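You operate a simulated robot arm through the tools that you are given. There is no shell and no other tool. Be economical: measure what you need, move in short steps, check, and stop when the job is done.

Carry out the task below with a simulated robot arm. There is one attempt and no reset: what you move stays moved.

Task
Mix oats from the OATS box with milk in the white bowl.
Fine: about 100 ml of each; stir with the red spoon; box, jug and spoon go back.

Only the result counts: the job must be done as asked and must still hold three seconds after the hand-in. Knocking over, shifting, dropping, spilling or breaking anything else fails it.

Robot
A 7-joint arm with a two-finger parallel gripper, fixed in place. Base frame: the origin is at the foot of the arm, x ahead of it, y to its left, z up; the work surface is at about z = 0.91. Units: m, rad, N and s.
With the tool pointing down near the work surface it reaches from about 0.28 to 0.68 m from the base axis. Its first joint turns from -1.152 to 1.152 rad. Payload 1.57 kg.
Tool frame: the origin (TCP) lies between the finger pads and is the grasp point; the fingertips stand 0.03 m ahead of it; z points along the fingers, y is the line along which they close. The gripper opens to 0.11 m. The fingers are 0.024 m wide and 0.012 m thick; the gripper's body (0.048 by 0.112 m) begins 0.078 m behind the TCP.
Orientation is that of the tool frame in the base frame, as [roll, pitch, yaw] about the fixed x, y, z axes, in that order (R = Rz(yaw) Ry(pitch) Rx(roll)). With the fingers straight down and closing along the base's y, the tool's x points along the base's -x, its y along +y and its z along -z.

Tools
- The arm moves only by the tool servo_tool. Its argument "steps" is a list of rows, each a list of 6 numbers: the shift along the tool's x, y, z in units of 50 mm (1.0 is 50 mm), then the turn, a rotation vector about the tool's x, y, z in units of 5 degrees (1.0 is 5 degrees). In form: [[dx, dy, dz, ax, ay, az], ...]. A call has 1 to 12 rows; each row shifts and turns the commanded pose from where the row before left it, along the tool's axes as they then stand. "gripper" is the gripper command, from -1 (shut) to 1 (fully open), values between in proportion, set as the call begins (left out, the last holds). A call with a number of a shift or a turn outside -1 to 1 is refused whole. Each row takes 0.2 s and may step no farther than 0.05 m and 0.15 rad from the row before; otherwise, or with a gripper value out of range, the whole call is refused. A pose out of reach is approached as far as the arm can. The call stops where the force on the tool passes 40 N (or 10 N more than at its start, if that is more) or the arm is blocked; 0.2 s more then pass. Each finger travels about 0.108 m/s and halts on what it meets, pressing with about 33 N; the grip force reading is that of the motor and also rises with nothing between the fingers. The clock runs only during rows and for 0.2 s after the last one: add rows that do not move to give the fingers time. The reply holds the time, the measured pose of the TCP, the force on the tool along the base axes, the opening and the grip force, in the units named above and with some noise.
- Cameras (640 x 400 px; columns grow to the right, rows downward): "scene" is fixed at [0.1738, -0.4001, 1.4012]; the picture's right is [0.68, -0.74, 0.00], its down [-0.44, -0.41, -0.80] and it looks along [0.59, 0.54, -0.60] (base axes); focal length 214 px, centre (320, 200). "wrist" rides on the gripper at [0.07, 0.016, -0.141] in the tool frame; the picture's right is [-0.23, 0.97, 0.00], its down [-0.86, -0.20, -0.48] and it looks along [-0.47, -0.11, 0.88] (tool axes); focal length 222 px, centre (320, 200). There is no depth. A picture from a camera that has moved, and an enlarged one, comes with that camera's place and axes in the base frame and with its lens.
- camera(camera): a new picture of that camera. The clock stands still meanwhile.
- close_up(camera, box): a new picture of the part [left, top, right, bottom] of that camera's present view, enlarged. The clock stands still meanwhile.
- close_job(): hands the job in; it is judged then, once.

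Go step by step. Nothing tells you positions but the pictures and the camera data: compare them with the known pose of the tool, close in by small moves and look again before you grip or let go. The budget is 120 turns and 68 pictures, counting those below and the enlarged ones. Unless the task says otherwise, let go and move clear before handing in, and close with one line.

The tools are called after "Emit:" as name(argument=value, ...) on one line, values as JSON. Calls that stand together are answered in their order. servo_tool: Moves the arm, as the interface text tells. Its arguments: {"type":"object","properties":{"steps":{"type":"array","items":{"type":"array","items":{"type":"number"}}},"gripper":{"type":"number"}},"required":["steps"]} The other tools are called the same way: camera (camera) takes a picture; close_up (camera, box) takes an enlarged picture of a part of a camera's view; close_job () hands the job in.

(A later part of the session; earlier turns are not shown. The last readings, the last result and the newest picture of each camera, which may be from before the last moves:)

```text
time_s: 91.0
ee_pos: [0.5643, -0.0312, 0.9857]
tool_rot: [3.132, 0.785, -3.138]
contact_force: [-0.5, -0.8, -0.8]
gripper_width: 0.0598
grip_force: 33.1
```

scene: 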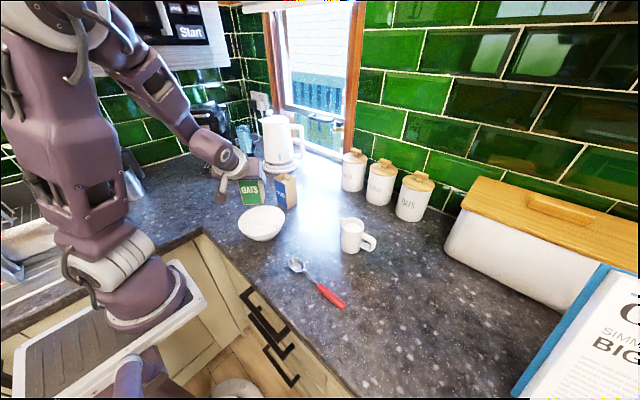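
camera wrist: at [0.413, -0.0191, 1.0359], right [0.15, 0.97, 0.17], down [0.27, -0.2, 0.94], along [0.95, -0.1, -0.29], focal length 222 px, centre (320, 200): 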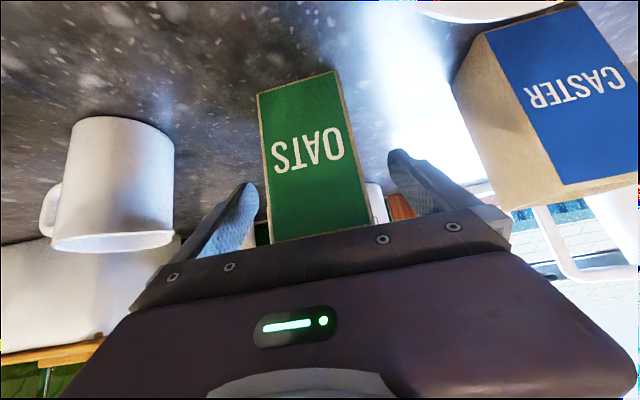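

Emit:
servo_tool(steps=[[0.02, 0, 0.014, 0, 0, 0], [0, 0, 0, 0, 0, 0]])

Emit:
servo_tool(steps=[[0, 0, 0, 0, 0, 0], [0, 0, 0, 0, 0, 0], [0, 0, 0, 0, 0, 0]], gripper=0.6)

Emit:
close_up(camera="scene", box=[245, 150, 405, 250])

```text
time_s: 91.6
ee_pos: [0.5639, -0.0311, 0.9843]
tool_rot: [3.132, 0.785, -3.139]
contact_force: [0.9, -0.6, -0.8]
gripper_width: 0.0598
grip_force: 33.2
```

```text
time_s: 92.4
ee_pos: [0.564, -0.0317, 0.9847]
tool_rot: [3.132, 0.786, -3.138]
contact_force: [-0.9, -0.6, 0.0]
gripper_width: 0.0882
grip_force: 0.1
```

```text
4.00 times, centred on (325, 200) of scene
camera zoom: at [0.1738, -0.4001, 1.4012], right [0.68, -0.74, 0.0], down [-0.44, -0.41, -0.8], along [0.59, 0.54, -0.6], focal length 858 px, centre (300, 200)
```

zoom: 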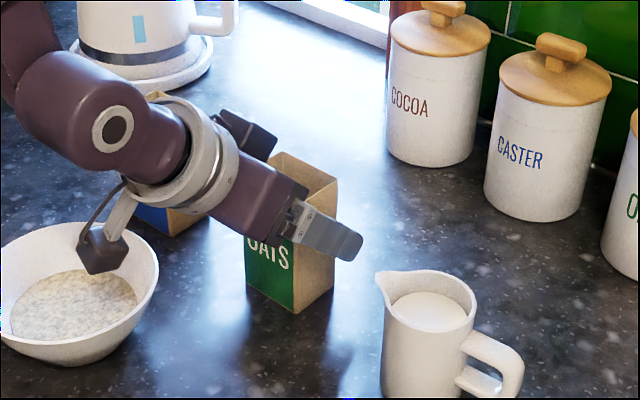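

The box is back in place. Retreat along the tool axis, raise, and begin flipping the hand by 180°.

Emit:
servo_tool(steps=[[0, 0, -0.8, 0, 0, 0], [0, 0, -0.8, 0, 0, 0], [0, 0, -0.8, 0, 0, 0], [-0.5, -0.4, -0.5, 0, 0, 0], [-0.5, -0.4, -0.5, 0, 0, 0]], gripper=1)

Emit:
servo_tool(steps=[[0, 0, 0, 0, 0, 1], [0, 0, 0, 0, 0, 1], [0, 0, 0, 0, 0, 1], [0, 0, 0, 0, 0, 1], [0, 0, 0, 0, 0, 1], [0, 0, 0, 0, 0, 1], [0, 0, 0, 0, 0, 1], [0, 0, 0, 0, 0, 1], [0, 0, 0, 0, 0, 1], [0, 0, 0, 0, 0, 1], [0, 0, 0, 0, 0, 1], [0, 0, 0, 0, 0, 1]])

Emit:
servo_tool(steps=[[0, 0, 0, 0, 0, 1], [0, 0, 0, 0, 0, 1], [0, 0, 0, 0, 0, 1], [0, 0, 0, 0, 0, 1], [0, 0, 0, 0, 0, 1], [0, 0, 0, 0, 0, 1], [0, 0, 0, 0, 0, 1], [0, 0, 0, 0, 0, 1], [0, 0, 0, 0, 0, 1], [0, 0, 0, 0, 0, 1], [0, 0, 0, 0, 0, 1], [0, 0, 0, 0, 0, 1]])

Emit:
servo_tool(steps=[[0, 0, 0, 0, 0, 1], [0, 0, 0, 0, 0, 1], [0, 0, 0, 0, 0, 1], [0, 0, 0, 0, 0, 1], [0, 0, 0, 0, 0, 1], [0, 0, 0, 0, 0, 1], [0, 0, 0, 0, 0, 1], [0, 0, 0, 0, 0, 1], [0, 0, 0, 0, 0, 1], [0, 0, 0, 0, 0, 1], [0, 0, 0, 0, 0, 1], [0, 0, 0, 0, 0, 1]])

Emit:
camera(camera="wrist")

```text
time_s: 93.6
ee_pos: [0.4789, -0.0736, 1.1421]
tool_rot: [3.13, 0.788, -3.141]
contact_force: [-0.5, 0.3, 0.5]
gripper_width: 0.11
grip_force: 0.0
```

```text
time_s: 96.2
ee_pos: [0.4787, -0.0727, 1.14]
tool_rot: [2.425, 0.353, 1.968]
contact_force: [-0.9, -0.2, 0.6]
gripper_width: 0.1102
grip_force: 0.0
```

```text
time_s: 98.8
ee_pos: [0.4798, -0.0731, 1.1408]
tool_rot: [2.432, -0.367, 1.192]
contact_force: [-0.3, 0.0, 0.0]
gripper_width: 0.1095
grip_force: 0.0
```

```text
time_s: 101.4
ee_pos: [0.4792, -0.0733, 1.1402]
tool_rot: [-3.13, -0.788, 0.001]
contact_force: [-0.8, 0.5, 0.0]
gripper_width: 0.1098
grip_force: 0.0
```

```text
38 pictures are left
camera wrist: at [0.4281, -0.0921, 1.2901], right [-0.15, -0.97, -0.17], down [-0.94, 0.19, -0.27], along [0.29, 0.12, -0.95], focal length 222 px, centre (320, 200)
```

wrist: 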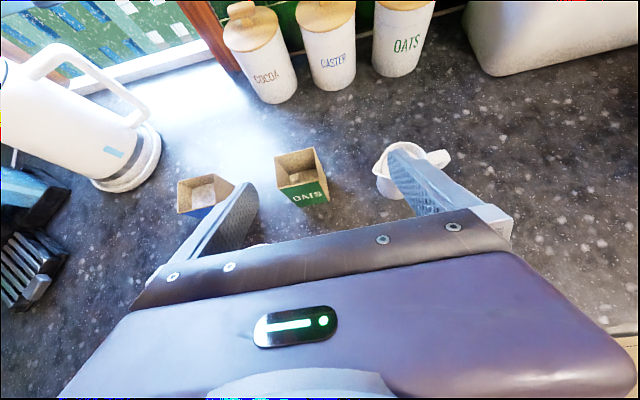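

Flipped. Now yaw the tool to azimuth ~60° and shift to the right of the jug.

Emit:
servo_tool(steps=[[0, 0, 0, 0.707, 0, -0.707], [0, 0, 0, 0.707, 0, -0.707], [0, 0, 0, 0.707, 0, -0.707], [0, 0, 0, 0.707, 0, -0.707], [0, 0, 0, 0.707, 0, -0.707], [0, 0, 0, 0.707, 0, -0.707], [0, 0, 0, 0.707, 0, -0.707], [0, 0, 0, 0.707, 0, -0.707], [0, 0, 0, 0.707, 0, -0.707], [0, 0, 0, 0.707, 0, -0.707], [0, 0, 0, 0.707, 0, -0.707], [0, 0, 0, 0.707, 0, -0.707]])

```text
time_s: 104.0
ee_pos: [0.4782, -0.0737, 1.1411]
tool_rot: [-3.14, -0.792, 1.054]
contact_force: [-0.4, -0.6, 0.6]
gripper_width: 0.1096
grip_force: 0.1
```

Emit:
servo_tool(steps=[[-0.643, 0.53, -0.36, 0, 0, 0], [-0.643, 0.53, -0.36, 0, 0, 0], [-0.643, 0.53, -0.36, 0, 0, 0], [-0.643, 0.53, -0.36, 0, 0, 0]])

Emit:
camera(camera="wrist")

Emit:
camera(camera="scene")

```text
time_s: 105.0
ee_pos: [0.5016, -0.2507, 1.098]
tool_rot: [-3.136, -0.792, 1.053]
contact_force: [-0.6, 0.1, -0.2]
gripper_width: 0.1099
grip_force: 0.0
```

```text
37 pictures are left
camera wrist: at [0.4908, -0.3037, 1.2484], right [0.77, -0.62, -0.17], down [-0.64, -0.72, -0.27], along [0.05, 0.31, -0.95], focal length 222 px, centre (320, 200)
```

wrist: 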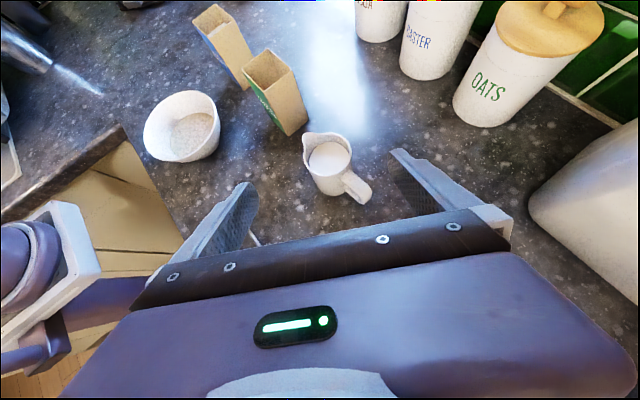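

```text
36 pictures are left
```

scene: 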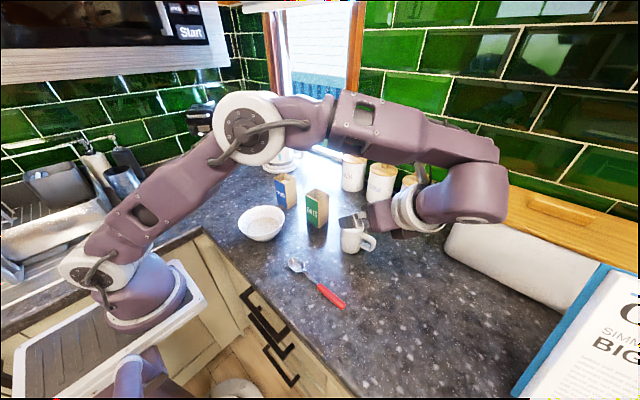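

Emit:
close_up(camera="wrist", box=[280, 110, 400, 225])

```text
3.48 times, centred on (340, 168) of wrist
camera zoom: at [0.4908, -0.3037, 1.2484], right [0.77, -0.62, -0.17], down [-0.64, -0.72, -0.27], along [0.05, 0.31, -0.95], focal length 773 px, centre (250, 313)
```

zoom: 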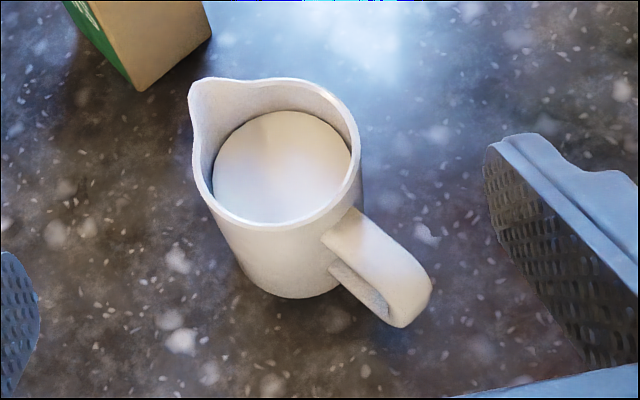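

The jug centre is about (0.550, -0.184), rim radius ≈0.029, spout azimuth ≈97°, handle ≈-83°. I align the tool axis and advance most of the way, then check.

Emit:
servo_tool(steps=[[-0.506, 0.18, 0, 0, 0, 0], [0, 0, 0.7, 0, 0, 0], [0, 0, 0.7, 0, 0, 0], [0, 0, 0, 0, 0, 0]])

Emit:
camera(camera="wrist")

Emit:
close_up(camera="scene", box=[305, 185, 433, 265])

```text
time_s: 106.0
ee_pos: [0.5237, -0.2242, 1.0314]
tool_rot: [-3.139, -0.792, 1.052]
contact_force: [-0.5, 0.3, 0.8]
gripper_width: 0.1099
grip_force: 0.0
```

```text
34 pictures are left
camera wrist: at [0.514, -0.279, 1.1813], right [0.77, -0.62, -0.16], down [-0.64, -0.72, -0.27], along [0.05, 0.31, -0.95], focal length 222 px, centre (320, 200)
```

wrist: 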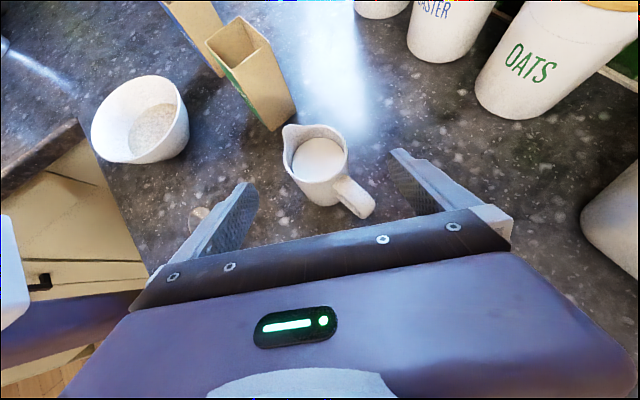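

```text
5.00 times, centred on (369, 225) of scene
camera zoom: at [0.1738, -0.4, 1.4012], right [0.68, -0.74, 0.0], down [-0.44, -0.41, -0.8], along [0.59, 0.54, -0.6], focal length 1072 px, centre (75, 75)
```

zoom: 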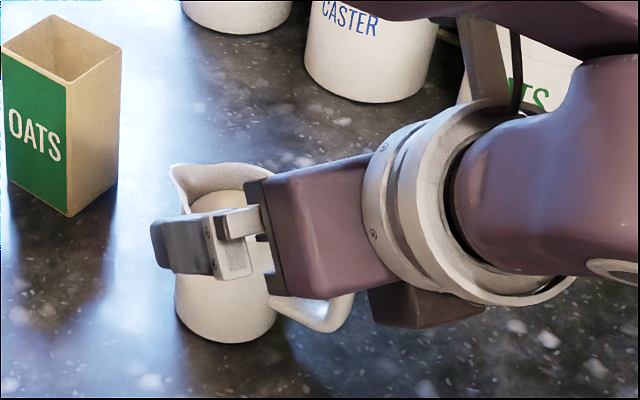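

Aligned. Advance the last 7 cm.

Emit:
servo_tool(steps=[[-0.02, 0.02, 0.7, 0, 0, 0], [-0.02, 0.02, 0.7, 0, 0, 0], [0, 0, 0, 0, 0, 0]])

Emit:
close_up(camera="scene", box=[305, 185, 433, 265])

Emit:
camera(camera="wrist")

```text
time_s: 106.8
ee_pos: [0.5512, -0.1834, 0.9808]
tool_rot: [-3.138, -0.792, 1.052]
contact_force: [0.1, -0.4, -0.3]
gripper_width: 0.1101
grip_force: 0.1
```

```text
5.00 times, centred on (369, 225) of scene
camera zoom: at [0.1738, -0.4, 1.4012], right [0.68, -0.74, 0.0], down [-0.44, -0.41, -0.8], along [0.59, 0.54, -0.6], focal length 1072 px, centre (75, 75)
```

zoom: 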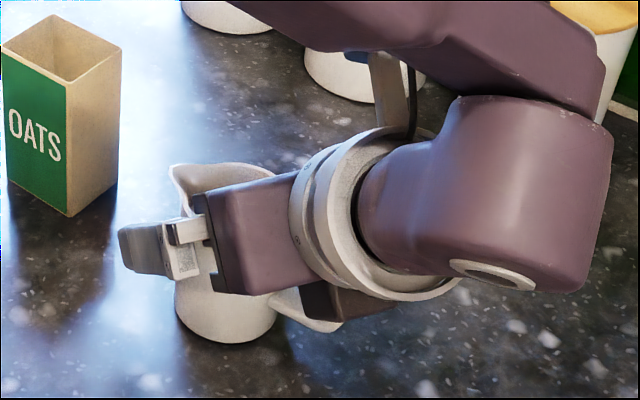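

```text
31 pictures are left
camera wrist: at [0.5394, -0.2375, 1.1303], right [0.77, -0.62, -0.16], down [-0.64, -0.72, -0.27], along [0.05, 0.31, -0.95], focal length 222 px, centre (320, 200)
```

wrist: 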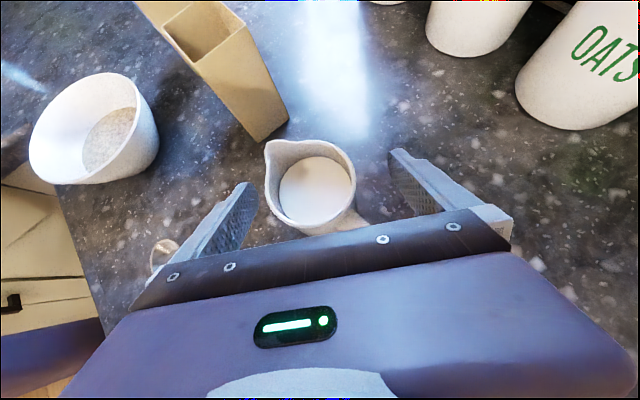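

Jug centred between the fingers. Close.

Emit:
servo_tool(steps=[[0, 0, 0, 0, 0, 0], [0, 0, 0, 0, 0, 0], [0, 0, 0, 0, 0, 0], [0, 0, 0, 0, 0, 0]], gripper=-1)

```text
time_s: 107.8
ee_pos: [0.551, -0.1828, 0.9816]
tool_rot: [-3.136, -0.791, 1.054]
contact_force: [0.4, 0.1, -1.0]
gripper_width: 0.0591
grip_force: 33.0
```

Gripped at 0.059 m. Lift straight up 0.14 m gently.

Emit:
servo_tool(steps=[[0.2, 0, -0.2, 0, 0, 0], [0.4, 0, -0.4, 0, 0, 0], [0.4, 0, -0.4, 0, 0, 0], [0.4, 0, -0.4, 0, 0, 0], [0.4, 0, -0.4, 0, 0, 0], [0.2, 0, -0.2, 0, 0, 0], [0, 0, 0, 0, 0, 0]])

Emit:
camera(camera="scene")

```text
time_s: 109.4
ee_pos: [0.5504, -0.1846, 1.124]
tool_rot: [-3.136, -0.791, 1.055]
contact_force: [0.4, 0.4, -3.6]
gripper_width: 0.0585
grip_force: 33.1
```

```text
30 pictures are left
```

scene: 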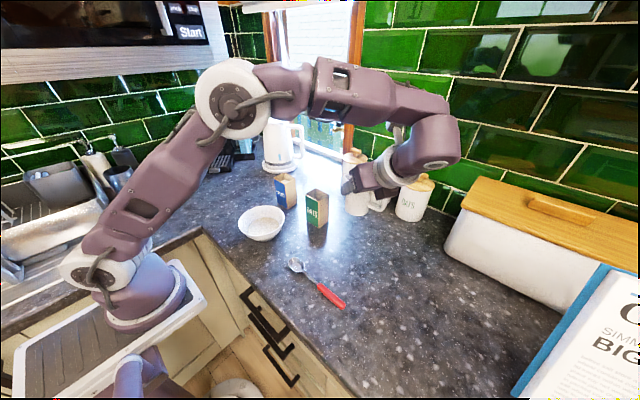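

Carry to beside/above the bowl.

Emit:
servo_tool(steps=[[0.134, -0.237, 0.143, 0, 0, 0], [0.268, -0.474, 0.285, 0, 0, 0], [0.268, -0.474, 0.285, 0, 0, 0], [0.268, -0.474, 0.285, 0, 0, 0], [0.268, -0.474, 0.285, 0, 0, 0], [0.268, -0.474, 0.285, 0, 0, 0], [0.268, -0.474, 0.285, 0, 0, 0], [0.268, -0.474, 0.285, 0, 0, 0], [0.134, -0.237, 0.143, 0, 0, 0], [0, 0, 0, 0, 0, 0]])

Emit:
camera(camera="scene")

```text
time_s: 111.6
ee_pos: [0.463, 0.0445, 1.1206]
tool_rot: [-3.136, -0.79, 1.053]
contact_force: [0.0, -0.3, -3.3]
gripper_width: 0.0586
grip_force: 33.3
```

```text
29 pictures are left
```

scene: 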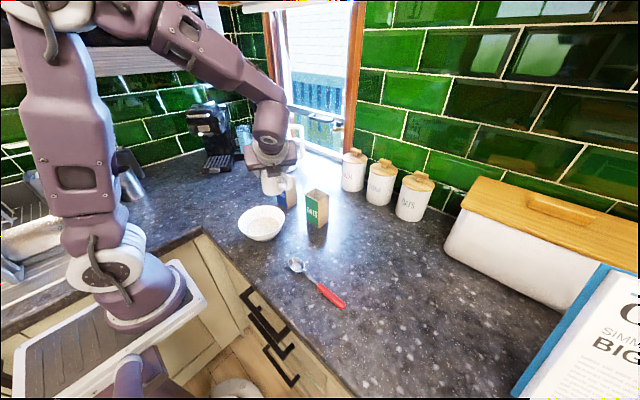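

Lower to 1.06 and roll -40° (tilt ≈28°).

Emit:
servo_tool(steps=[[-0.28, 0, 0.28, 0, 0, 0], [-0.28, 0, 0.28, 0, 0, 0], [-0.28, 0, 0.28, 0, 0, 0], [0, 0, 0, 0, 0, -1], [0, 0, 0, 0, 0, -1], [0, 0, 0, 0, 0, -1], [0, 0, 0, 0, 0, -1], [0, 0, 0, 0, 0, -1], [0, 0, 0, 0, 0, -1], [0, 0, 0, 0, 0, -1], [0, 0, 0, 0, 0, -1]])

Emit:
close_up(camera="scene", box=[212, 160, 308, 250])

```text
time_s: 114.0
ee_pos: [0.4622, 0.0447, 1.0601]
tool_rot: [2.567, -0.576, 1.93]
contact_force: [0.4, -0.6, -3.4]
gripper_width: 0.0589
grip_force: 33.3
```

```text
4.44 times, centred on (260, 205) of scene
camera zoom: at [0.1738, -0.4001, 1.4012], right [0.68, -0.74, 0.0], down [-0.44, -0.41, -0.8], along [0.59, 0.54, -0.6], focal length 953 px, centre (587, 178)
```

zoom: 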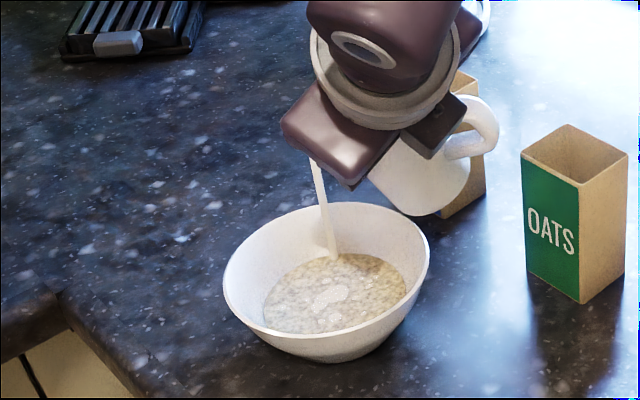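

Milk streams into the bowl. Wait for flow to settle, then continue in small steps.

Emit:
servo_tool(steps=[[0, 0, 0, 0, 0, 0], [0, 0, 0, 0, 0, 0], [0, 0, 0, 0, 0, 0], [0, 0, 0, 0, 0, 0], [0, 0, 0, 0, 0, 0], [0, 0, 0, 0, 0, 0]])

Emit:
servo_tool(steps=[[0, 0, 0, 0, 0, -1], [0, 0, 0, 0, 0, 0], [0, 0, 0, 0, 0, -1], [0, 0, 0, 0, 0, 0], [0, 0, 0, 0, 0, -1], [0, 0, 0, 0, 0, 0], [0, 0, 0, 0, 0, -1], [0, 0, 0, 0, 0, 0], [0, 0, 0, 0, 0, 0], [0, 0, 0, 0, 0, 0], [0, 0, 0, 0, 0, 0]])

Emit:
close_up(camera="scene", box=[222, 190, 302, 250])

```text
time_s: 115.4
ee_pos: [0.4621, 0.0448, 1.0607]
tool_rot: [2.567, -0.58, 1.929]
contact_force: [0.5, 0.4, -2.7]
gripper_width: 0.0589
grip_force: 33.5
```

```text
time_s: 117.8
ee_pos: [0.4612, 0.0452, 1.0605]
tool_rot: [2.423, -0.367, 2.241]
contact_force: [-0.1, 0.0, -3.6]
gripper_width: 0.0589
grip_force: 32.4
```

```text
6.67 times, centred on (262, 220) of scene
camera zoom: at [0.1738, -0.4001, 1.4012], right [0.68, -0.74, 0.0], down [-0.44, -0.41, -0.8], along [0.59, 0.54, -0.6], focal length 1430 px, centre (707, 67)
```

zoom: 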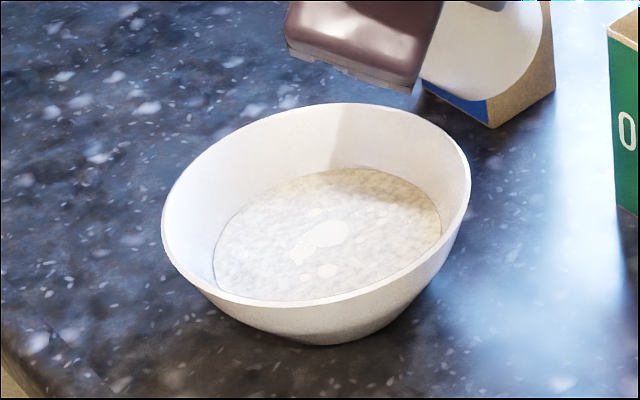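

About 38–45 ml of milk so far. Roll to 75°.

Emit:
servo_tool(steps=[[0, 0, 0, 0, 0, -1], [0, 0, 0, 0, 0, 0], [0, 0, 0, 0, 0, -1], [0, 0, 0, 0, 0, 0], [0, 0, 0, 0, 0, -1], [0, 0, 0, 0, 0, 0], [0, 0, 0, 0, 0, 0], [0, 0, 0, 0, 0, 0], [0, 0, 0, 0, 0, 0], [0, 0, 0, 0, 0, 0]])

Emit:
close_up(camera="scene", box=[222, 190, 302, 250])

```text
time_s: 120.0
ee_pos: [0.4616, 0.0447, 1.061]
tool_rot: [2.368, -0.187, 2.442]
contact_force: [0.8, 0.4, -2.5]
gripper_width: 0.0589
grip_force: 33.0
```

```text
6.67 times, centred on (262, 220) of scene
camera zoom: at [0.1738, -0.4001, 1.4012], right [0.68, -0.74, 0.0], down [-0.44, -0.41, -0.8], along [0.59, 0.54, -0.6], focal length 1430 px, centre (707, 67)
```

zoom: 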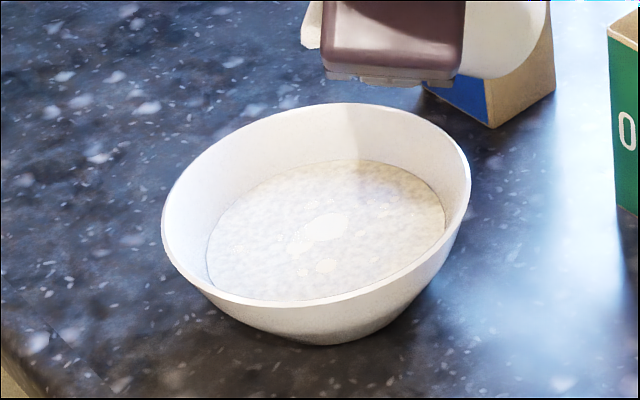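

About 68 ml of milk now. Roll to ~86°.

Emit:
servo_tool(steps=[[0, 0, 0, 0, 0, -1], [0, 0, 0, 0, 0, 0], [0, 0, 0, 0, 0, -1], [0, 0, 0, 0, 0, 0], [0, 0, 0, 0, 0, -0.3], [0, 0, 0, 0, 0, 0], [0, 0, 0, 0, 0, 0], [0, 0, 0, 0, 0, 0], [0, 0, 0, 0, 0, 0], [0, 0, 0, 0, 0, 0]])

Emit:
close_up(camera="scene", box=[222, 190, 302, 250])

```text
time_s: 122.2
ee_pos: [0.4619, 0.0446, 1.0606]
tool_rot: [2.35, -0.048, 2.583]
contact_force: [0.0, -0.4, -3.0]
gripper_width: 0.0588
grip_force: 32.5
```

```text
6.67 times, centred on (262, 220) of scene
camera zoom: at [0.1738, -0.4001, 1.4012], right [0.68, -0.74, 0.0], down [-0.44, -0.41, -0.8], along [0.59, 0.54, -0.6], focal length 1430 px, centre (707, 67)
```

zoom: 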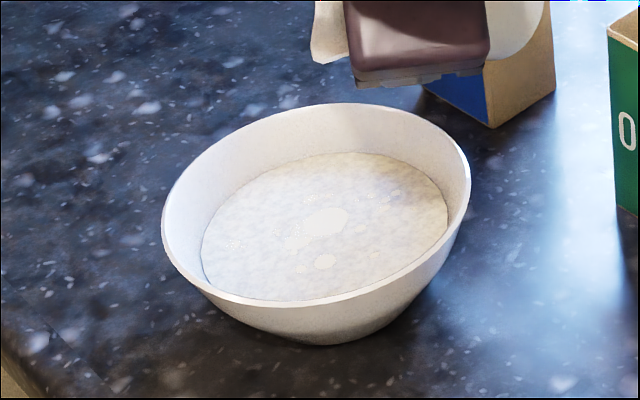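

About 91 ml. A bit more (4°).

Emit:
servo_tool(steps=[[0, 0, 0, 0, 0, -0.8], [0, 0, 0, 0, 0, 0], [0, 0, 0, 0, 0, 0], [0, 0, 0, 0, 0, 0], [0, 0, 0, 0, 0, 0], [0, 0, 0, 0, 0, 0]])

Emit:
close_up(camera="scene", box=[222, 190, 302, 250])

```text
time_s: 123.6
ee_pos: [0.4612, 0.0447, 1.0607]
tool_rot: [2.35, 0.003, 2.633]
contact_force: [1.1, 0.7, -2.0]
gripper_width: 0.0588
grip_force: 32.4
```

```text
6.67 times, centred on (262, 220) of scene
camera zoom: at [0.1738, -0.4001, 1.4012], right [0.68, -0.74, 0.0], down [-0.44, -0.41, -0.8], along [0.59, 0.54, -0.6], focal length 1430 px, centre (707, 67)
```

zoom: 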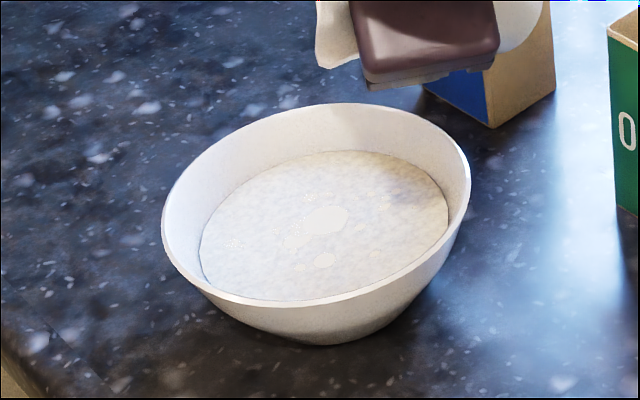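

About 98 ml. Unroll the jug upright and carry it back.

Emit:
servo_tool(steps=[[0, 0, 0, 0, 0, 1], [0, 0, 0, 0, 0, 1], [0, 0, 0, 0, 0, 1], [0, 0, 0, 0, 0, 1], [0, 0, 0, 0, 0, 1], [0, 0, 0, 0, 0, 1], [0, 0, 0, 0, 0, 1], [0, 0, 0, 0, 0, 1], [0, 0, 0, 0, 0, 1], [0, 0, 0, 0, 0, 1], [0, 0, 0, 0, 0, 1], [0, 0, 0, 0, 0, 1]])

Emit:
servo_tool(steps=[[0, 0, 0, 0, 0, 1], [0, 0, 0, 0, 0, 1], [0, 0, 0, 0, 0, 1], [0, 0, 0, 0, 0, 1], [0, 0, 0, 0, 0, 1], [0, 0, 0, 0, 0, 1], [0, 0, 0, 0, 0, 0.1], [0.28, 0, -0.28, 0, 0, 0], [0.28, 0, -0.28, 0, 0, 0], [0.28, 0, -0.28, 0, 0, 0], [0, 0, 0, 0, 0, 0]])

Emit:
servo_tool(steps=[[-0.134, 0.237, -0.143, 0, 0, 0], [-0.268, 0.474, -0.285, 0, 0, 0], [-0.268, 0.474, -0.285, 0, 0, 0], [-0.268, 0.474, -0.285, 0, 0, 0], [-0.268, 0.474, -0.285, 0, 0, 0], [-0.268, 0.474, -0.285, 0, 0, 0], [-0.268, 0.474, -0.285, 0, 0, 0], [-0.268, 0.474, -0.285, 0, 0, 0], [-0.134, 0.237, -0.143, 0, 0, 0], [0, 0, 0, 0, 0, 0]])

```text
time_s: 126.2
ee_pos: [0.4621, 0.0457, 1.061]
tool_rot: [2.669, -0.662, 1.751]
contact_force: [0.2, -0.4, -2.2]
gripper_width: 0.0587
grip_force: 33.1
```

```text
time_s: 128.6
ee_pos: [0.46, 0.0447, 1.1215]
tool_rot: [-3.137, -0.79, 1.052]
contact_force: [-0.8, 0.3, -3.0]
gripper_width: 0.0586
grip_force: 32.1
```

```text
time_s: 130.8
ee_pos: [0.5511, -0.1846, 1.1217]
tool_rot: [-3.137, -0.792, 1.054]
contact_force: [-0.5, -0.2, -3.6]
gripper_width: 0.0587
grip_force: 33.3
```

Emit:
servo_tool(steps=[[-0.45, 0, 0.45, 0, 0, 0], [-0.45, 0, 0.45, 0, 0, 0], [-0.45, 0, 0.45, 0, 0, 0], [-0.4, 0, 0.4, 0, 0, 0], [0, 0, 0, 0, 0, 0]])

```text
time_s: 132.0
ee_pos: [0.5517, -0.1839, 0.9989]
tool_rot: [-3.138, -0.793, 1.054]
contact_force: [0.1, 0.5, -2.4]
gripper_width: 0.0587
grip_force: 33.3
```

Emit:
servo_tool(steps=[[-0.1, 0, 0.1, 0, 0, 0], [-0.08, 0, 0.08, 0, 0, 0], [-0.04, 0, 0.04, 0, 0, 0], [0, 0, 0, 0, 0, 0]])

Emit:
close_up(camera="scene", box=[305, 185, 433, 265])

```text
time_s: 133.0
ee_pos: [0.5512, -0.184, 0.9831]
tool_rot: [-3.138, -0.792, 1.053]
contact_force: [-0.1, 0.8, -2.3]
gripper_width: 0.059
grip_force: 33.7
```

```text
5.00 times, centred on (369, 225) of scene
camera zoom: at [0.1738, -0.4001, 1.4012], right [0.68, -0.74, 0.0], down [-0.44, -0.41, -0.8], along [0.59, 0.54, -0.6], focal length 1072 px, centre (75, 75)
```

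zoom: 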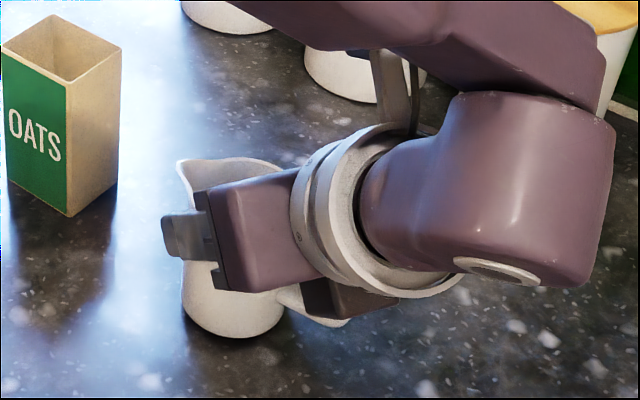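

Slightly high and about 4 mm off; correct and set down, then release.

Emit:
servo_tool(steps=[[0, -0.08, 0, 0, 0, 0], [-0.03, 0, 0.03, 0, 0, 0], [0, 0, 0, 0, 0, 0]])

Emit:
servo_tool(steps=[[0, 0, 0, 0, 0, 0], [0, 0, 0, 0, 0, 0], [0, 0, 0, 0, 0, 0], [0, 0, 0, 0, 0, 0]], gripper=1)

Emit:
servo_tool(steps=[[0, 0, -0.7, 0, 0, 0], [0, 0, -0.7, 0, 0, 0], [0, 0, -0.7, 0, 0, 0], [0, 0, -0.7, 0, 0, 0], [0, 0, 0, 0, 0, 0]])

Emit:
camera(camera="scene")

Emit:
camera(camera="wrist")

```text
time_s: 133.8
ee_pos: [0.5471, -0.1816, 0.9815]
tool_rot: [-3.136, -0.792, 1.052]
contact_force: [-0.2, 0.3, -2.5]
gripper_width: 0.0585
grip_force: 33.7
```

```text
time_s: 134.8
ee_pos: [0.5476, -0.1828, 0.9816]
tool_rot: [-3.138, -0.793, 1.055]
contact_force: [0.3, 0.9, -0.7]
gripper_width: 0.11
grip_force: 0.0
```

```text
time_s: 136.0
ee_pos: [0.4975, -0.2683, 1.0805]
tool_rot: [-3.135, -0.791, 1.054]
contact_force: [-0.1, -0.5, 0.5]
gripper_width: 0.1101
grip_force: 0.1
```

```text
22 pictures are left
```

scene: 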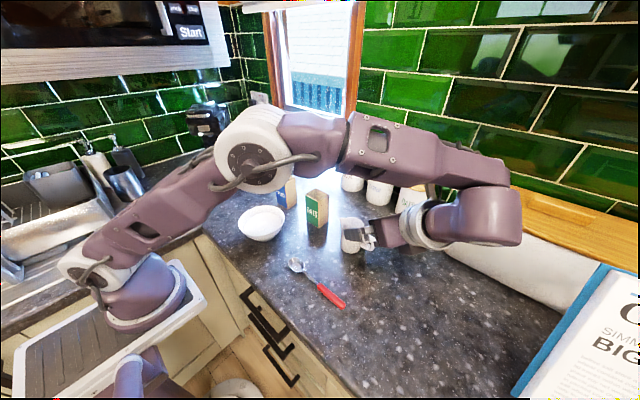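

```text
21 pictures are left
camera wrist: at [0.4867, -0.3231, 1.2306], right [0.77, -0.62, -0.16], down [-0.64, -0.72, -0.27], along [0.05, 0.31, -0.95], focal length 222 px, centre (320, 200)
```

wrist: 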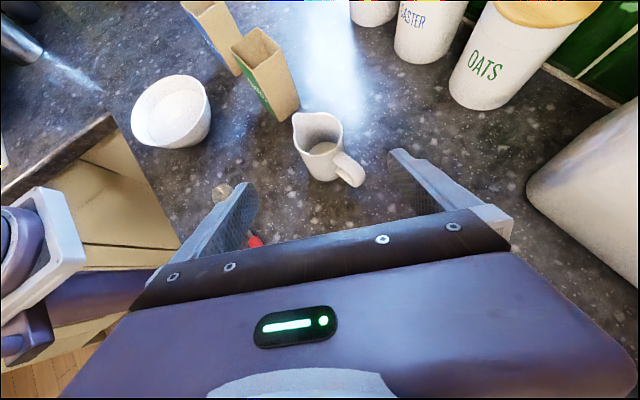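

Jug is back and upright. Next the spoon: yaw to azimuth 90°, steepen the tool, and hover near the red handle.

Emit:
servo_tool(steps=[[0.3, 0, -0.3, 0.707, 0, -0.707], [0, 0, 0, 0.707, 0, -0.707], [0, 0, 0, 0.707, 0, -0.707], [0, 0, 0, 0.707, 0, -0.707], [0, 0, 0, 0.707, 0, -0.707], [0, 0, 0, 0.707, 0, -0.707], [0, 0, 0, 0, -1, 0], [0, 0, 0, 0, -1, 0], [0, 0, 0, 0, -1, 0], [0, 0, 0, 0, -1, 0]])

Emit:
servo_tool(steps=[[0.2, -0.7, -0.1, 0, 0, 0], [0.2, -0.7, -0.1, 0, 0, 0], [0.2, -0.7, -0.1, 0, 0, 0], [0, 0, 0, 0, 0, 0]])

Emit:
camera(camera="wrist")

```text
time_s: 138.2
ee_pos: [0.4979, -0.2364, 1.1142]
tool_rot: [3.141, -0.442, 1.579]
contact_force: [-0.7, 0.0, 0.4]
gripper_width: 0.1099
grip_force: 0.1
out of reach, approached as far as the arm can: row 4, 5
```

```text
time_s: 139.2
ee_pos: [0.3935, -0.2157, 1.142]
tool_rot: [-3.141, -0.443, 1.579]
contact_force: [-0.7, -0.6, -0.3]
gripper_width: 0.11
grip_force: 0.0
```

```text
20 pictures are left
camera wrist: at [0.4091, -0.2135, 1.3004], right [0.98, -0.2, -0.1], down [-0.19, -0.98, 0.07], along [-0.11, -0.04, -0.99], focal length 222 px, centre (320, 200)
```

wrist: 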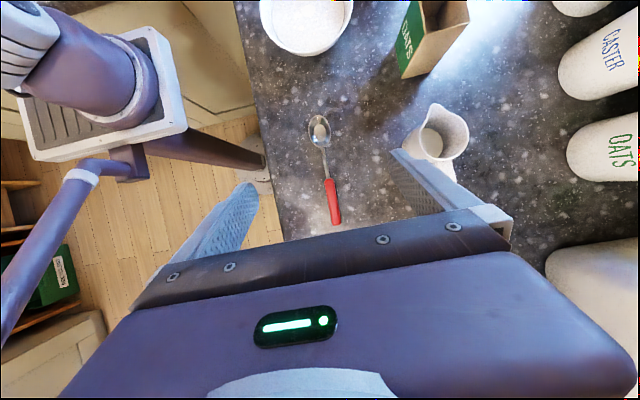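

Spoon lies along y: handle from (0.389,-0.195) to (0.385,-0.279), scoop at (0.390,-0.112). Steepen to 10° lean and descend above the handle.

Emit:
servo_tool(steps=[[0, 0, 0, 0, -1, 0], [0, 0, 0, 0, -1, 0], [0, 0, 0, 0, -1, 0], [0, 0, 0, -0.07, 0, 0.39], [-0.2385, -0.0315, 0.68, 0, 0, 0], [-0.2385, -0.0315, 0.68, 0, 0, 0], [-0.2385, -0.0315, 0.68, 0, 0, 0], [0, 0, 0, 0, 0, 0]], gripper=-0.2)

Emit:
camera(camera="wrist")

```text
time_s: 141.0
ee_pos: [0.3877, -0.232, 1.0336]
tool_rot: [3.141, -0.181, 1.545]
contact_force: [-0.1, -0.3, -0.4]
gripper_width: 0.0443
grip_force: 0.0
```

```text
19 pictures are left
camera wrist: at [0.4058, -0.1908, 1.1855], right [0.97, -0.25, -0.04], down [-0.22, -0.92, 0.32], along [-0.12, -0.3, -0.95], focal length 222 px, centre (320, 200)
```

wrist: 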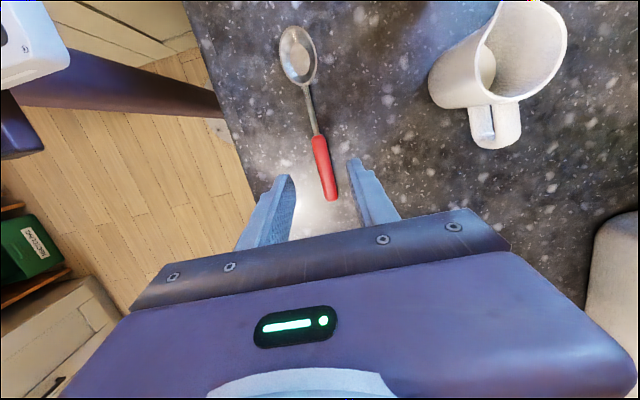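

Aligned over the handle; descend to grip height.

Emit:
servo_tool(steps=[[-0.2, 0, 0.7, 0, 0, 0], [-0.2, -0.01, 0.6, 0, 0, 0], [-0.12, 0, 0.25, 0, 0, 0], [0, 0, 0.1, 0, 0, 0], [0, 0, 0, 0, 0, 0]])

Emit:
camera(camera="wrist")

```text
time_s: 142.2
ee_pos: [0.3877, -0.2421, 0.9485]
tool_rot: [-3.141, -0.181, 1.544]
contact_force: [-0.3, 0.2, -0.2]
gripper_width: 0.0441
grip_force: 0.0
```

```text
18 pictures are left
camera wrist: at [0.4051, -0.201, 1.1001], right [0.97, -0.25, -0.04], down [-0.22, -0.92, 0.32], along [-0.12, -0.3, -0.95], focal length 222 px, centre (320, 200)
```

wrist: 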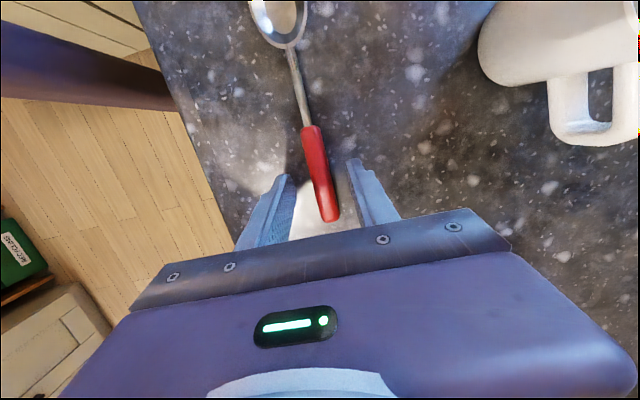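

Emit:
servo_tool(steps=[[0, -0.05, 0.06, 0, 0, 0], [0, 0, 0, 0, 0, 0]])

Emit:
servo_tool(steps=[[0, 0, 0, 0, 0, 0], [0, 0, 0, 0, 0, 0], [0, 0, 0, 0, 0, 0]], gripper=-1)

```text
time_s: 142.8
ee_pos: [0.3863, -0.2422, 0.9449]
tool_rot: [3.142, -0.181, 1.546]
contact_force: [-0.6, -0.2, -0.2]
gripper_width: 0.044
grip_force: 0.0
```

```text
time_s: 143.6
ee_pos: [0.3851, -0.241, 0.9452]
tool_rot: [-3.14, -0.181, 1.545]
contact_force: [-0.7, -0.1, 1.2]
gripper_width: 0.0161
grip_force: 31.2
```

Spoon gripped (0.016). Lift 0.2 m and check.

Emit:
servo_tool(steps=[[0.07, 0, -0.394, 0, 0, 0], [0.139, 0, -0.788, 0, 0, 0], [0.139, 0, -0.788, 0, 0, 0], [0.139, 0, -0.788, 0, 0, 0], [0.139, 0, -0.788, 0, 0, 0], [0.07, 0, -0.394, 0, 0, 0], [0, 0, 0, 0, 0, 0]])

Emit:
servo_tool(steps=[[0, 0, 0, 0, -1, 0], [0, 0, 0, 0, -1, 0], [0, 0, 0, 0, -1, 0], [0, 0, 0, 0, -1, 0], [0, 0, 0, 0, -1, 0], [0, 0, 0, 0, -1, 0], [0, 0, 0, 0, -1, 0], [0, 0, 0, 0, -1, 0], [0, 0, 0, 0, -1, 0], [0, 0, 0, 0, -1, 0]])

Emit:
camera(camera="scene")

```text
time_s: 145.2
ee_pos: [0.3851, -0.2427, 1.1455]
tool_rot: [3.141, -0.181, 1.545]
contact_force: [-0.4, 0.5, -0.6]
gripper_width: 0.0158
grip_force: 31.6
```

```text
time_s: 147.4
ee_pos: [0.3847, -0.2436, 1.1447]
tool_rot: [3.141, 0.692, 1.545]
contact_force: [0.7, 0.4, -1.1]
gripper_width: 0.0162
grip_force: 31.2
```

```text
17 pictures are left
```

scene: 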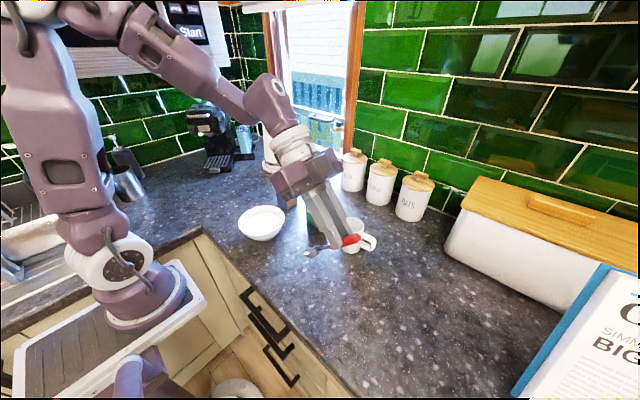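

Spoon is tilted 50° down. Move it over the bowl at safe height.

Emit:
servo_tool(steps=[[0.608, 0.07, -0.504, 0, 0, 0], [0.608, 0.07, -0.504, 0, 0, 0], [0.608, 0.07, -0.504, 0, 0, 0], [0.608, 0.07, -0.504, 0, 0, 0], [0.608, 0.07, -0.504, 0, 0, 0], [0.608, 0.07, -0.504, 0, 0, 0], [0, 0, 0, 0, 0, 0]])

Emit:
close_up(camera="scene", box=[200, 130, 344, 250])

```text
time_s: 149.0
ee_pos: [0.4104, -0.0059, 1.1455]
tool_rot: [-3.141, 0.69, 1.544]
contact_force: [0.5, 0.0, 0.2]
gripper_width: 0.0162
grip_force: 31.2
```

```text
3.33 times, centred on (272, 190) of scene
camera zoom: at [0.1738, -0.4, 1.4012], right [0.68, -0.74, 0.0], down [-0.44, -0.41, -0.8], along [0.59, 0.54, -0.6], focal length 715 px, centre (480, 233)
```

zoom: 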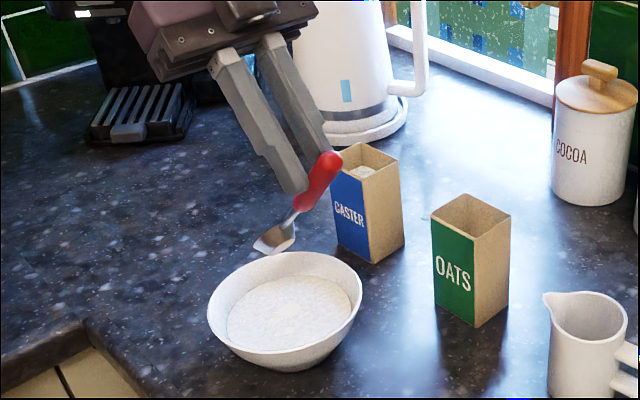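

Positions agree with prediction. Lower the scoop into the mixture, watching force.

Emit:
servo_tool(steps=[[0.3, 0, 0.363, 0, 0, 0], [0.3, 0, 0.363, 0, 0, 0], [0.3, 0, 0.363, 0, 0, 0], [0.15, 0, 0.18, 0, 0, 0], [0.06, 0, 0.072, 0, 0, 0], [0, 0, 0, 0, 0, 0]])

Emit:
close_up(camera="scene", box=[212, 165, 308, 245])

```text
time_s: 150.4
ee_pos: [0.4127, -0.0067, 1.0593]
tool_rot: [-3.141, 0.69, 1.544]
contact_force: [-0.1, -0.3, -1.1]
gripper_width: 0.016
grip_force: 31.6
```

```text
5.00 times, centred on (260, 205) of scene
camera zoom: at [0.1738, -0.4001, 1.4012], right [0.68, -0.74, 0.0], down [-0.44, -0.41, -0.8], along [0.59, 0.54, -0.6], focal length 1072 px, centre (620, 175)
```

zoom: 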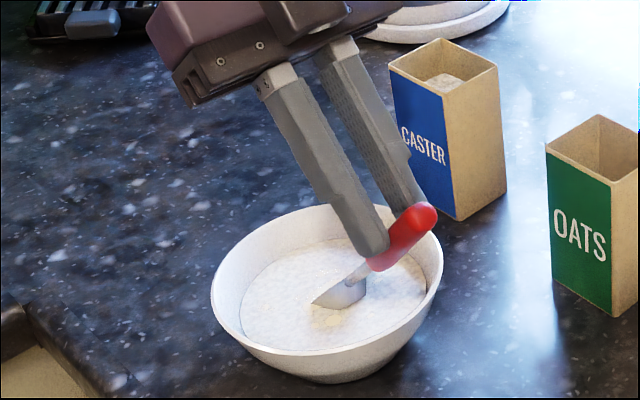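

Scoop is in. Stir in horizontal circles of 2 cm radius, slightly deeper.

Emit:
servo_tool(steps=[[0.064, 0.28, 0.077, 0, 0, 0], [0.218, -0.118, -0.181, 0, 0, 0], [0.091, -0.283, -0.075, 0, 0, 0], [-0.091, -0.283, 0.075, 0, 0, 0], [-0.218, -0.118, 0.181, 0, 0, 0], [-0.218, 0.118, 0.181, 0, 0, 0], [-0.091, 0.283, 0.075, 0, 0, 0], [0.091, 0.283, -0.075, 0, 0, 0], [0.218, 0.118, -0.181, 0, 0, 0]])

Emit:
servo_tool(steps=[[0.218, -0.118, -0.181, 0, 0, 0], [0.091, -0.283, -0.075, 0, 0, 0], [-0.091, -0.283, 0.075, 0, 0, 0], [-0.218, -0.118, 0.181, 0, 0, 0], [-0.218, 0.118, 0.181, 0, 0, 0], [-0.091, 0.283, 0.075, 0, 0, 0], [0.091, 0.283, -0.075, 0, 0, 0], [0.218, 0.118, -0.181, 0, 0, 0]])

Emit:
servo_tool(steps=[[0.218, -0.118, -0.181, 0, 0, 0], [0.091, -0.283, -0.075, 0, 0, 0], [-0.091, -0.283, 0.075, 0, 0, 0], [-0.218, -0.118, 0.181, 0, 0, 0], [-0.218, 0.118, 0.181, 0, 0, 0], [-0.091, 0.283, 0.075, 0, 0, 0], [0.091, 0.283, -0.075, 0, 0, 0], [0.218, 0.118, -0.181, 0, 0, 0]])

Emit:
close_up(camera="scene", box=[212, 165, 308, 245])

```text
time_s: 152.4
ee_pos: [0.4264, -0.0077, 1.0536]
tool_rot: [-3.141, 0.691, 1.544]
contact_force: [0.5, 0.3, 0.0]
gripper_width: 0.0158
grip_force: 31.3
```

```text
time_s: 154.2
ee_pos: [0.4254, -0.0078, 1.0535]
tool_rot: [3.14, 0.691, 1.545]
contact_force: [-0.2, -0.8, -0.9]
gripper_width: 0.0159
grip_force: 31.6
```

```text
time_s: 156.0
ee_pos: [0.4269, -0.0075, 1.0534]
tool_rot: [3.141, 0.692, 1.544]
contact_force: [0.6, -0.2, -1.3]
gripper_width: 0.0159
grip_force: 31.9
```

```text
5.00 times, centred on (260, 205) of scene
camera zoom: at [0.1738, -0.4001, 1.4012], right [0.68, -0.74, 0.0], down [-0.44, -0.41, -0.8], along [0.59, 0.54, -0.6], focal length 1072 px, centre (620, 175)
```

zoom: 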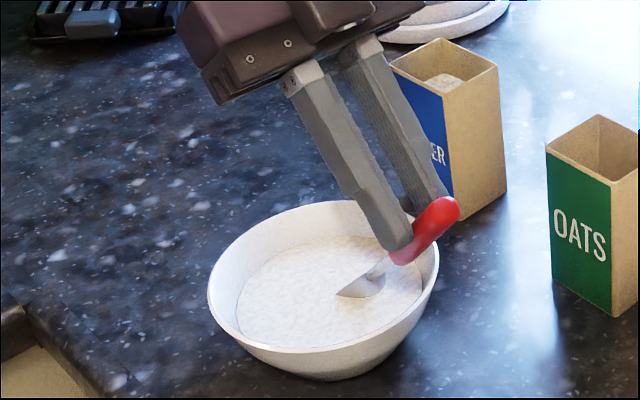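

The mixture looks more even, but the bowl seems to have nudged ~2 mm, so I'll do two more circles with a smaller radius.

Emit:
servo_tool(steps=[[-0.05, -0.16, 0.04, 0, 0, 0], [0.131, -0.071, -0.109, 0, 0, 0], [0.055, -0.17, -0.045, 0, 0, 0], [-0.055, -0.17, 0.045, 0, 0, 0], [-0.131, -0.071, 0.109, 0, 0, 0], [-0.131, 0.071, 0.109, 0, 0, 0], [-0.055, 0.17, 0.045, 0, 0, 0], [0.055, 0.17, -0.045, 0, 0, 0], [0.131, 0.071, -0.109, 0, 0, 0]])

Emit:
servo_tool(steps=[[0.131, -0.071, -0.109, 0, 0, 0], [0.055, -0.17, -0.045, 0, 0, 0], [-0.055, -0.17, 0.045, 0, 0, 0], [-0.131, -0.071, 0.109, 0, 0, 0], [-0.131, 0.071, 0.109, 0, 0, 0], [-0.055, 0.17, 0.045, 0, 0, 0], [0.055, 0.17, -0.045, 0, 0, 0], [0.131, 0.071, -0.109, 0, 0, 0], [0.0, -0.24, 0.0, 0, 0, 0]])

Emit:
servo_tool(steps=[[-0.15, 0, -0.18, 0, 0, 0], [-0.2, 0, -0.242, 0, 0, 0], [-0.2, 0, -0.242, 0, 0, 0], [-0.2, 0, -0.242, 0, 0, 0], [-0.2, 0, -0.242, 0, 0, 0], [-0.25, 0, -0.3, 0, 0, 0], [0, 0, 0, 0, 0, 0], [0, 0, 0, 0, 0, 0], [0, 0, 0, 0, 0, 0], [0, 0, 0, 0, 0, 0], [0, 0, 0, 0, 0, 0]])

Emit:
close_up(camera="scene", box=[212, 165, 308, 245])

```text
time_s: 158.0
ee_pos: [0.4173, -0.0116, 1.0538]
tool_rot: [3.141, 0.692, 1.545]
contact_force: [-0.3, 0.2, -1.2]
gripper_width: 0.0158
grip_force: 31.2
```

```text
time_s: 160.0
ee_pos: [0.4066, -0.0094, 1.0547]
tool_rot: [3.141, 0.692, 1.544]
contact_force: [-0.5, 0.0, -0.4]
gripper_width: 0.0159
grip_force: 31.2
```

```text
time_s: 162.4
ee_pos: [0.4071, -0.0084, 1.1483]
tool_rot: [3.139, 0.691, 1.544]
contact_force: [0.1, -0.4, 0.1]
gripper_width: 0.0161
grip_force: 30.8
```

```text
5.00 times, centred on (260, 205) of scene
camera zoom: at [0.1738, -0.4001, 1.4012], right [0.68, -0.74, 0.0], down [-0.44, -0.41, -0.8], along [0.59, 0.54, -0.6], focal length 1072 px, centre (620, 175)
```

zoom: 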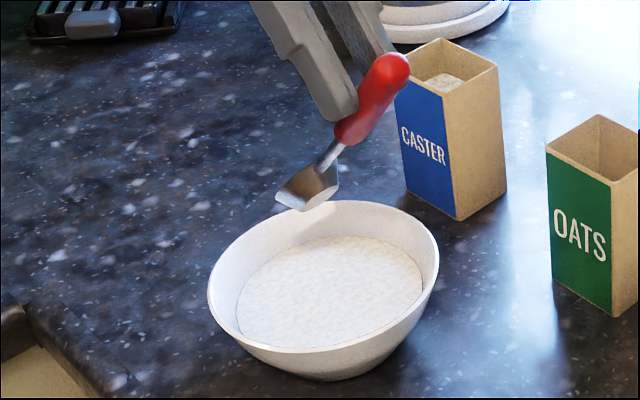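

The mixture is uniform and nothing drips. Carry the spoon back, then un-tilt it at height.

Emit:
servo_tool(steps=[[-0.6016, -0.058, 0.499, 0, 0, 0], [-0.6016, -0.058, 0.499, 0, 0, 0], [-0.6016, -0.058, 0.499, 0, 0, 0], [-0.6016, -0.058, 0.499, 0, 0, 0], [-0.6016, -0.058, 0.499, 0, 0, 0], [-0.6016, -0.058, 0.499, 0, 0, 0], [0, 0, 0, 0, 0, 0]])

Emit:
servo_tool(steps=[[0, 0, 0, 0, 1, 0], [0, 0, 0, 0, 1, 0], [0, 0, 0, 0, 1, 0], [0, 0, 0, 0, 1, 0], [0, 0, 0, 0, 1, 0], [0, 0, 0, 0, 1, 0], [0, 0, 0, 0, 1, 0], [0, 0, 0, 0, 1, 0], [0, 0, 0, 0, 1, 0], [0, 0, 0, 0, 1, 0], [0, 0, 0, 0, 0, 0]])

Emit:
close_up(camera="scene", box=[240, 160, 400, 285])

```text
time_s: 164.0
ee_pos: [0.3823, -0.2445, 1.1466]
tool_rot: [3.141, 0.691, 1.545]
contact_force: [0.2, 0.1, -0.7]
gripper_width: 0.0158
grip_force: 32.0
```

```text
time_s: 166.4
ee_pos: [0.3825, -0.244, 1.1481]
tool_rot: [-3.141, -0.183, 1.545]
contact_force: [-0.8, 0.6, -0.8]
gripper_width: 0.016
grip_force: 31.5
```

```text
3.20 times, centred on (320, 222) of scene
camera zoom: at [0.1738, -0.4001, 1.4012], right [0.68, -0.74, 0.0], down [-0.44, -0.41, -0.8], along [0.59, 0.54, -0.6], focal length 686 px, centre (320, 128)
```

zoom: 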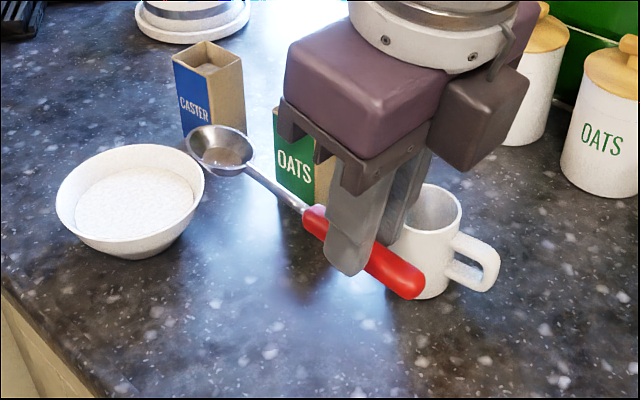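

Lower the spoon to just above the worktop.

Emit:
servo_tool(steps=[[-0.124, 0.02, 0.74, 0, 0, 0], [-0.124, 0.02, 0.74, 0, 0, 0], [-0.124, 0.02, 0.74, 0, 0, 0], [-0.124, 0, 0.74, 0, 0, 0], [-0.124, 0, 0.74, 0, 0, 0], [0, 0, 0, 0, 0, 0]])

```text
time_s: 167.8
ee_pos: [0.385, -0.2418, 0.9592]
tool_rot: [-3.141, -0.183, 1.544]
contact_force: [0.3, 0.6, -0.7]
gripper_width: 0.016
grip_force: 31.5
```

Emit:
servo_tool(steps=[[-0.025, 0, 0.15, 0, 0, 0], [-0.015, 0, 0.08, 0, 0, 0], [-0.007, 0, 0.04, 0, 0, 0], [0, 0, 0, 0, 0, 0]])

Emit:
close_up(camera="scene", box=[265, 215, 393, 315])

```text
time_s: 168.8
ee_pos: [0.386, -0.241, 0.9474]
tool_rot: [-3.141, -0.179, 1.545]
contact_force: [0.7, 0.5, -0.7]
gripper_width: 0.0158
grip_force: 31.3
```

```text
4.00 times, centred on (329, 265) of scene
camera zoom: at [0.1738, -0.4001, 1.4012], right [0.68, -0.74, 0.0], down [-0.44, -0.41, -0.8], along [0.59, 0.54, -0.6], focal length 858 px, centre (284, -60)
```

zoom: 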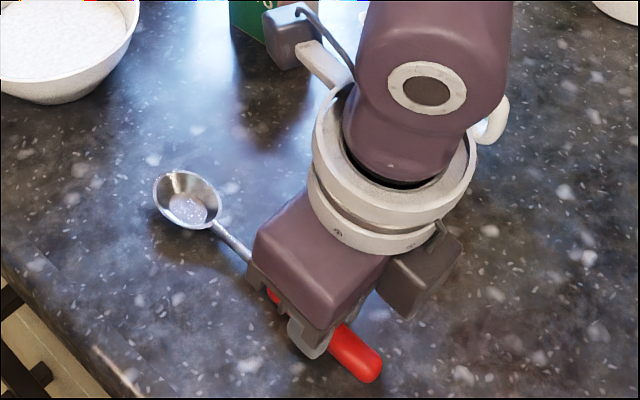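

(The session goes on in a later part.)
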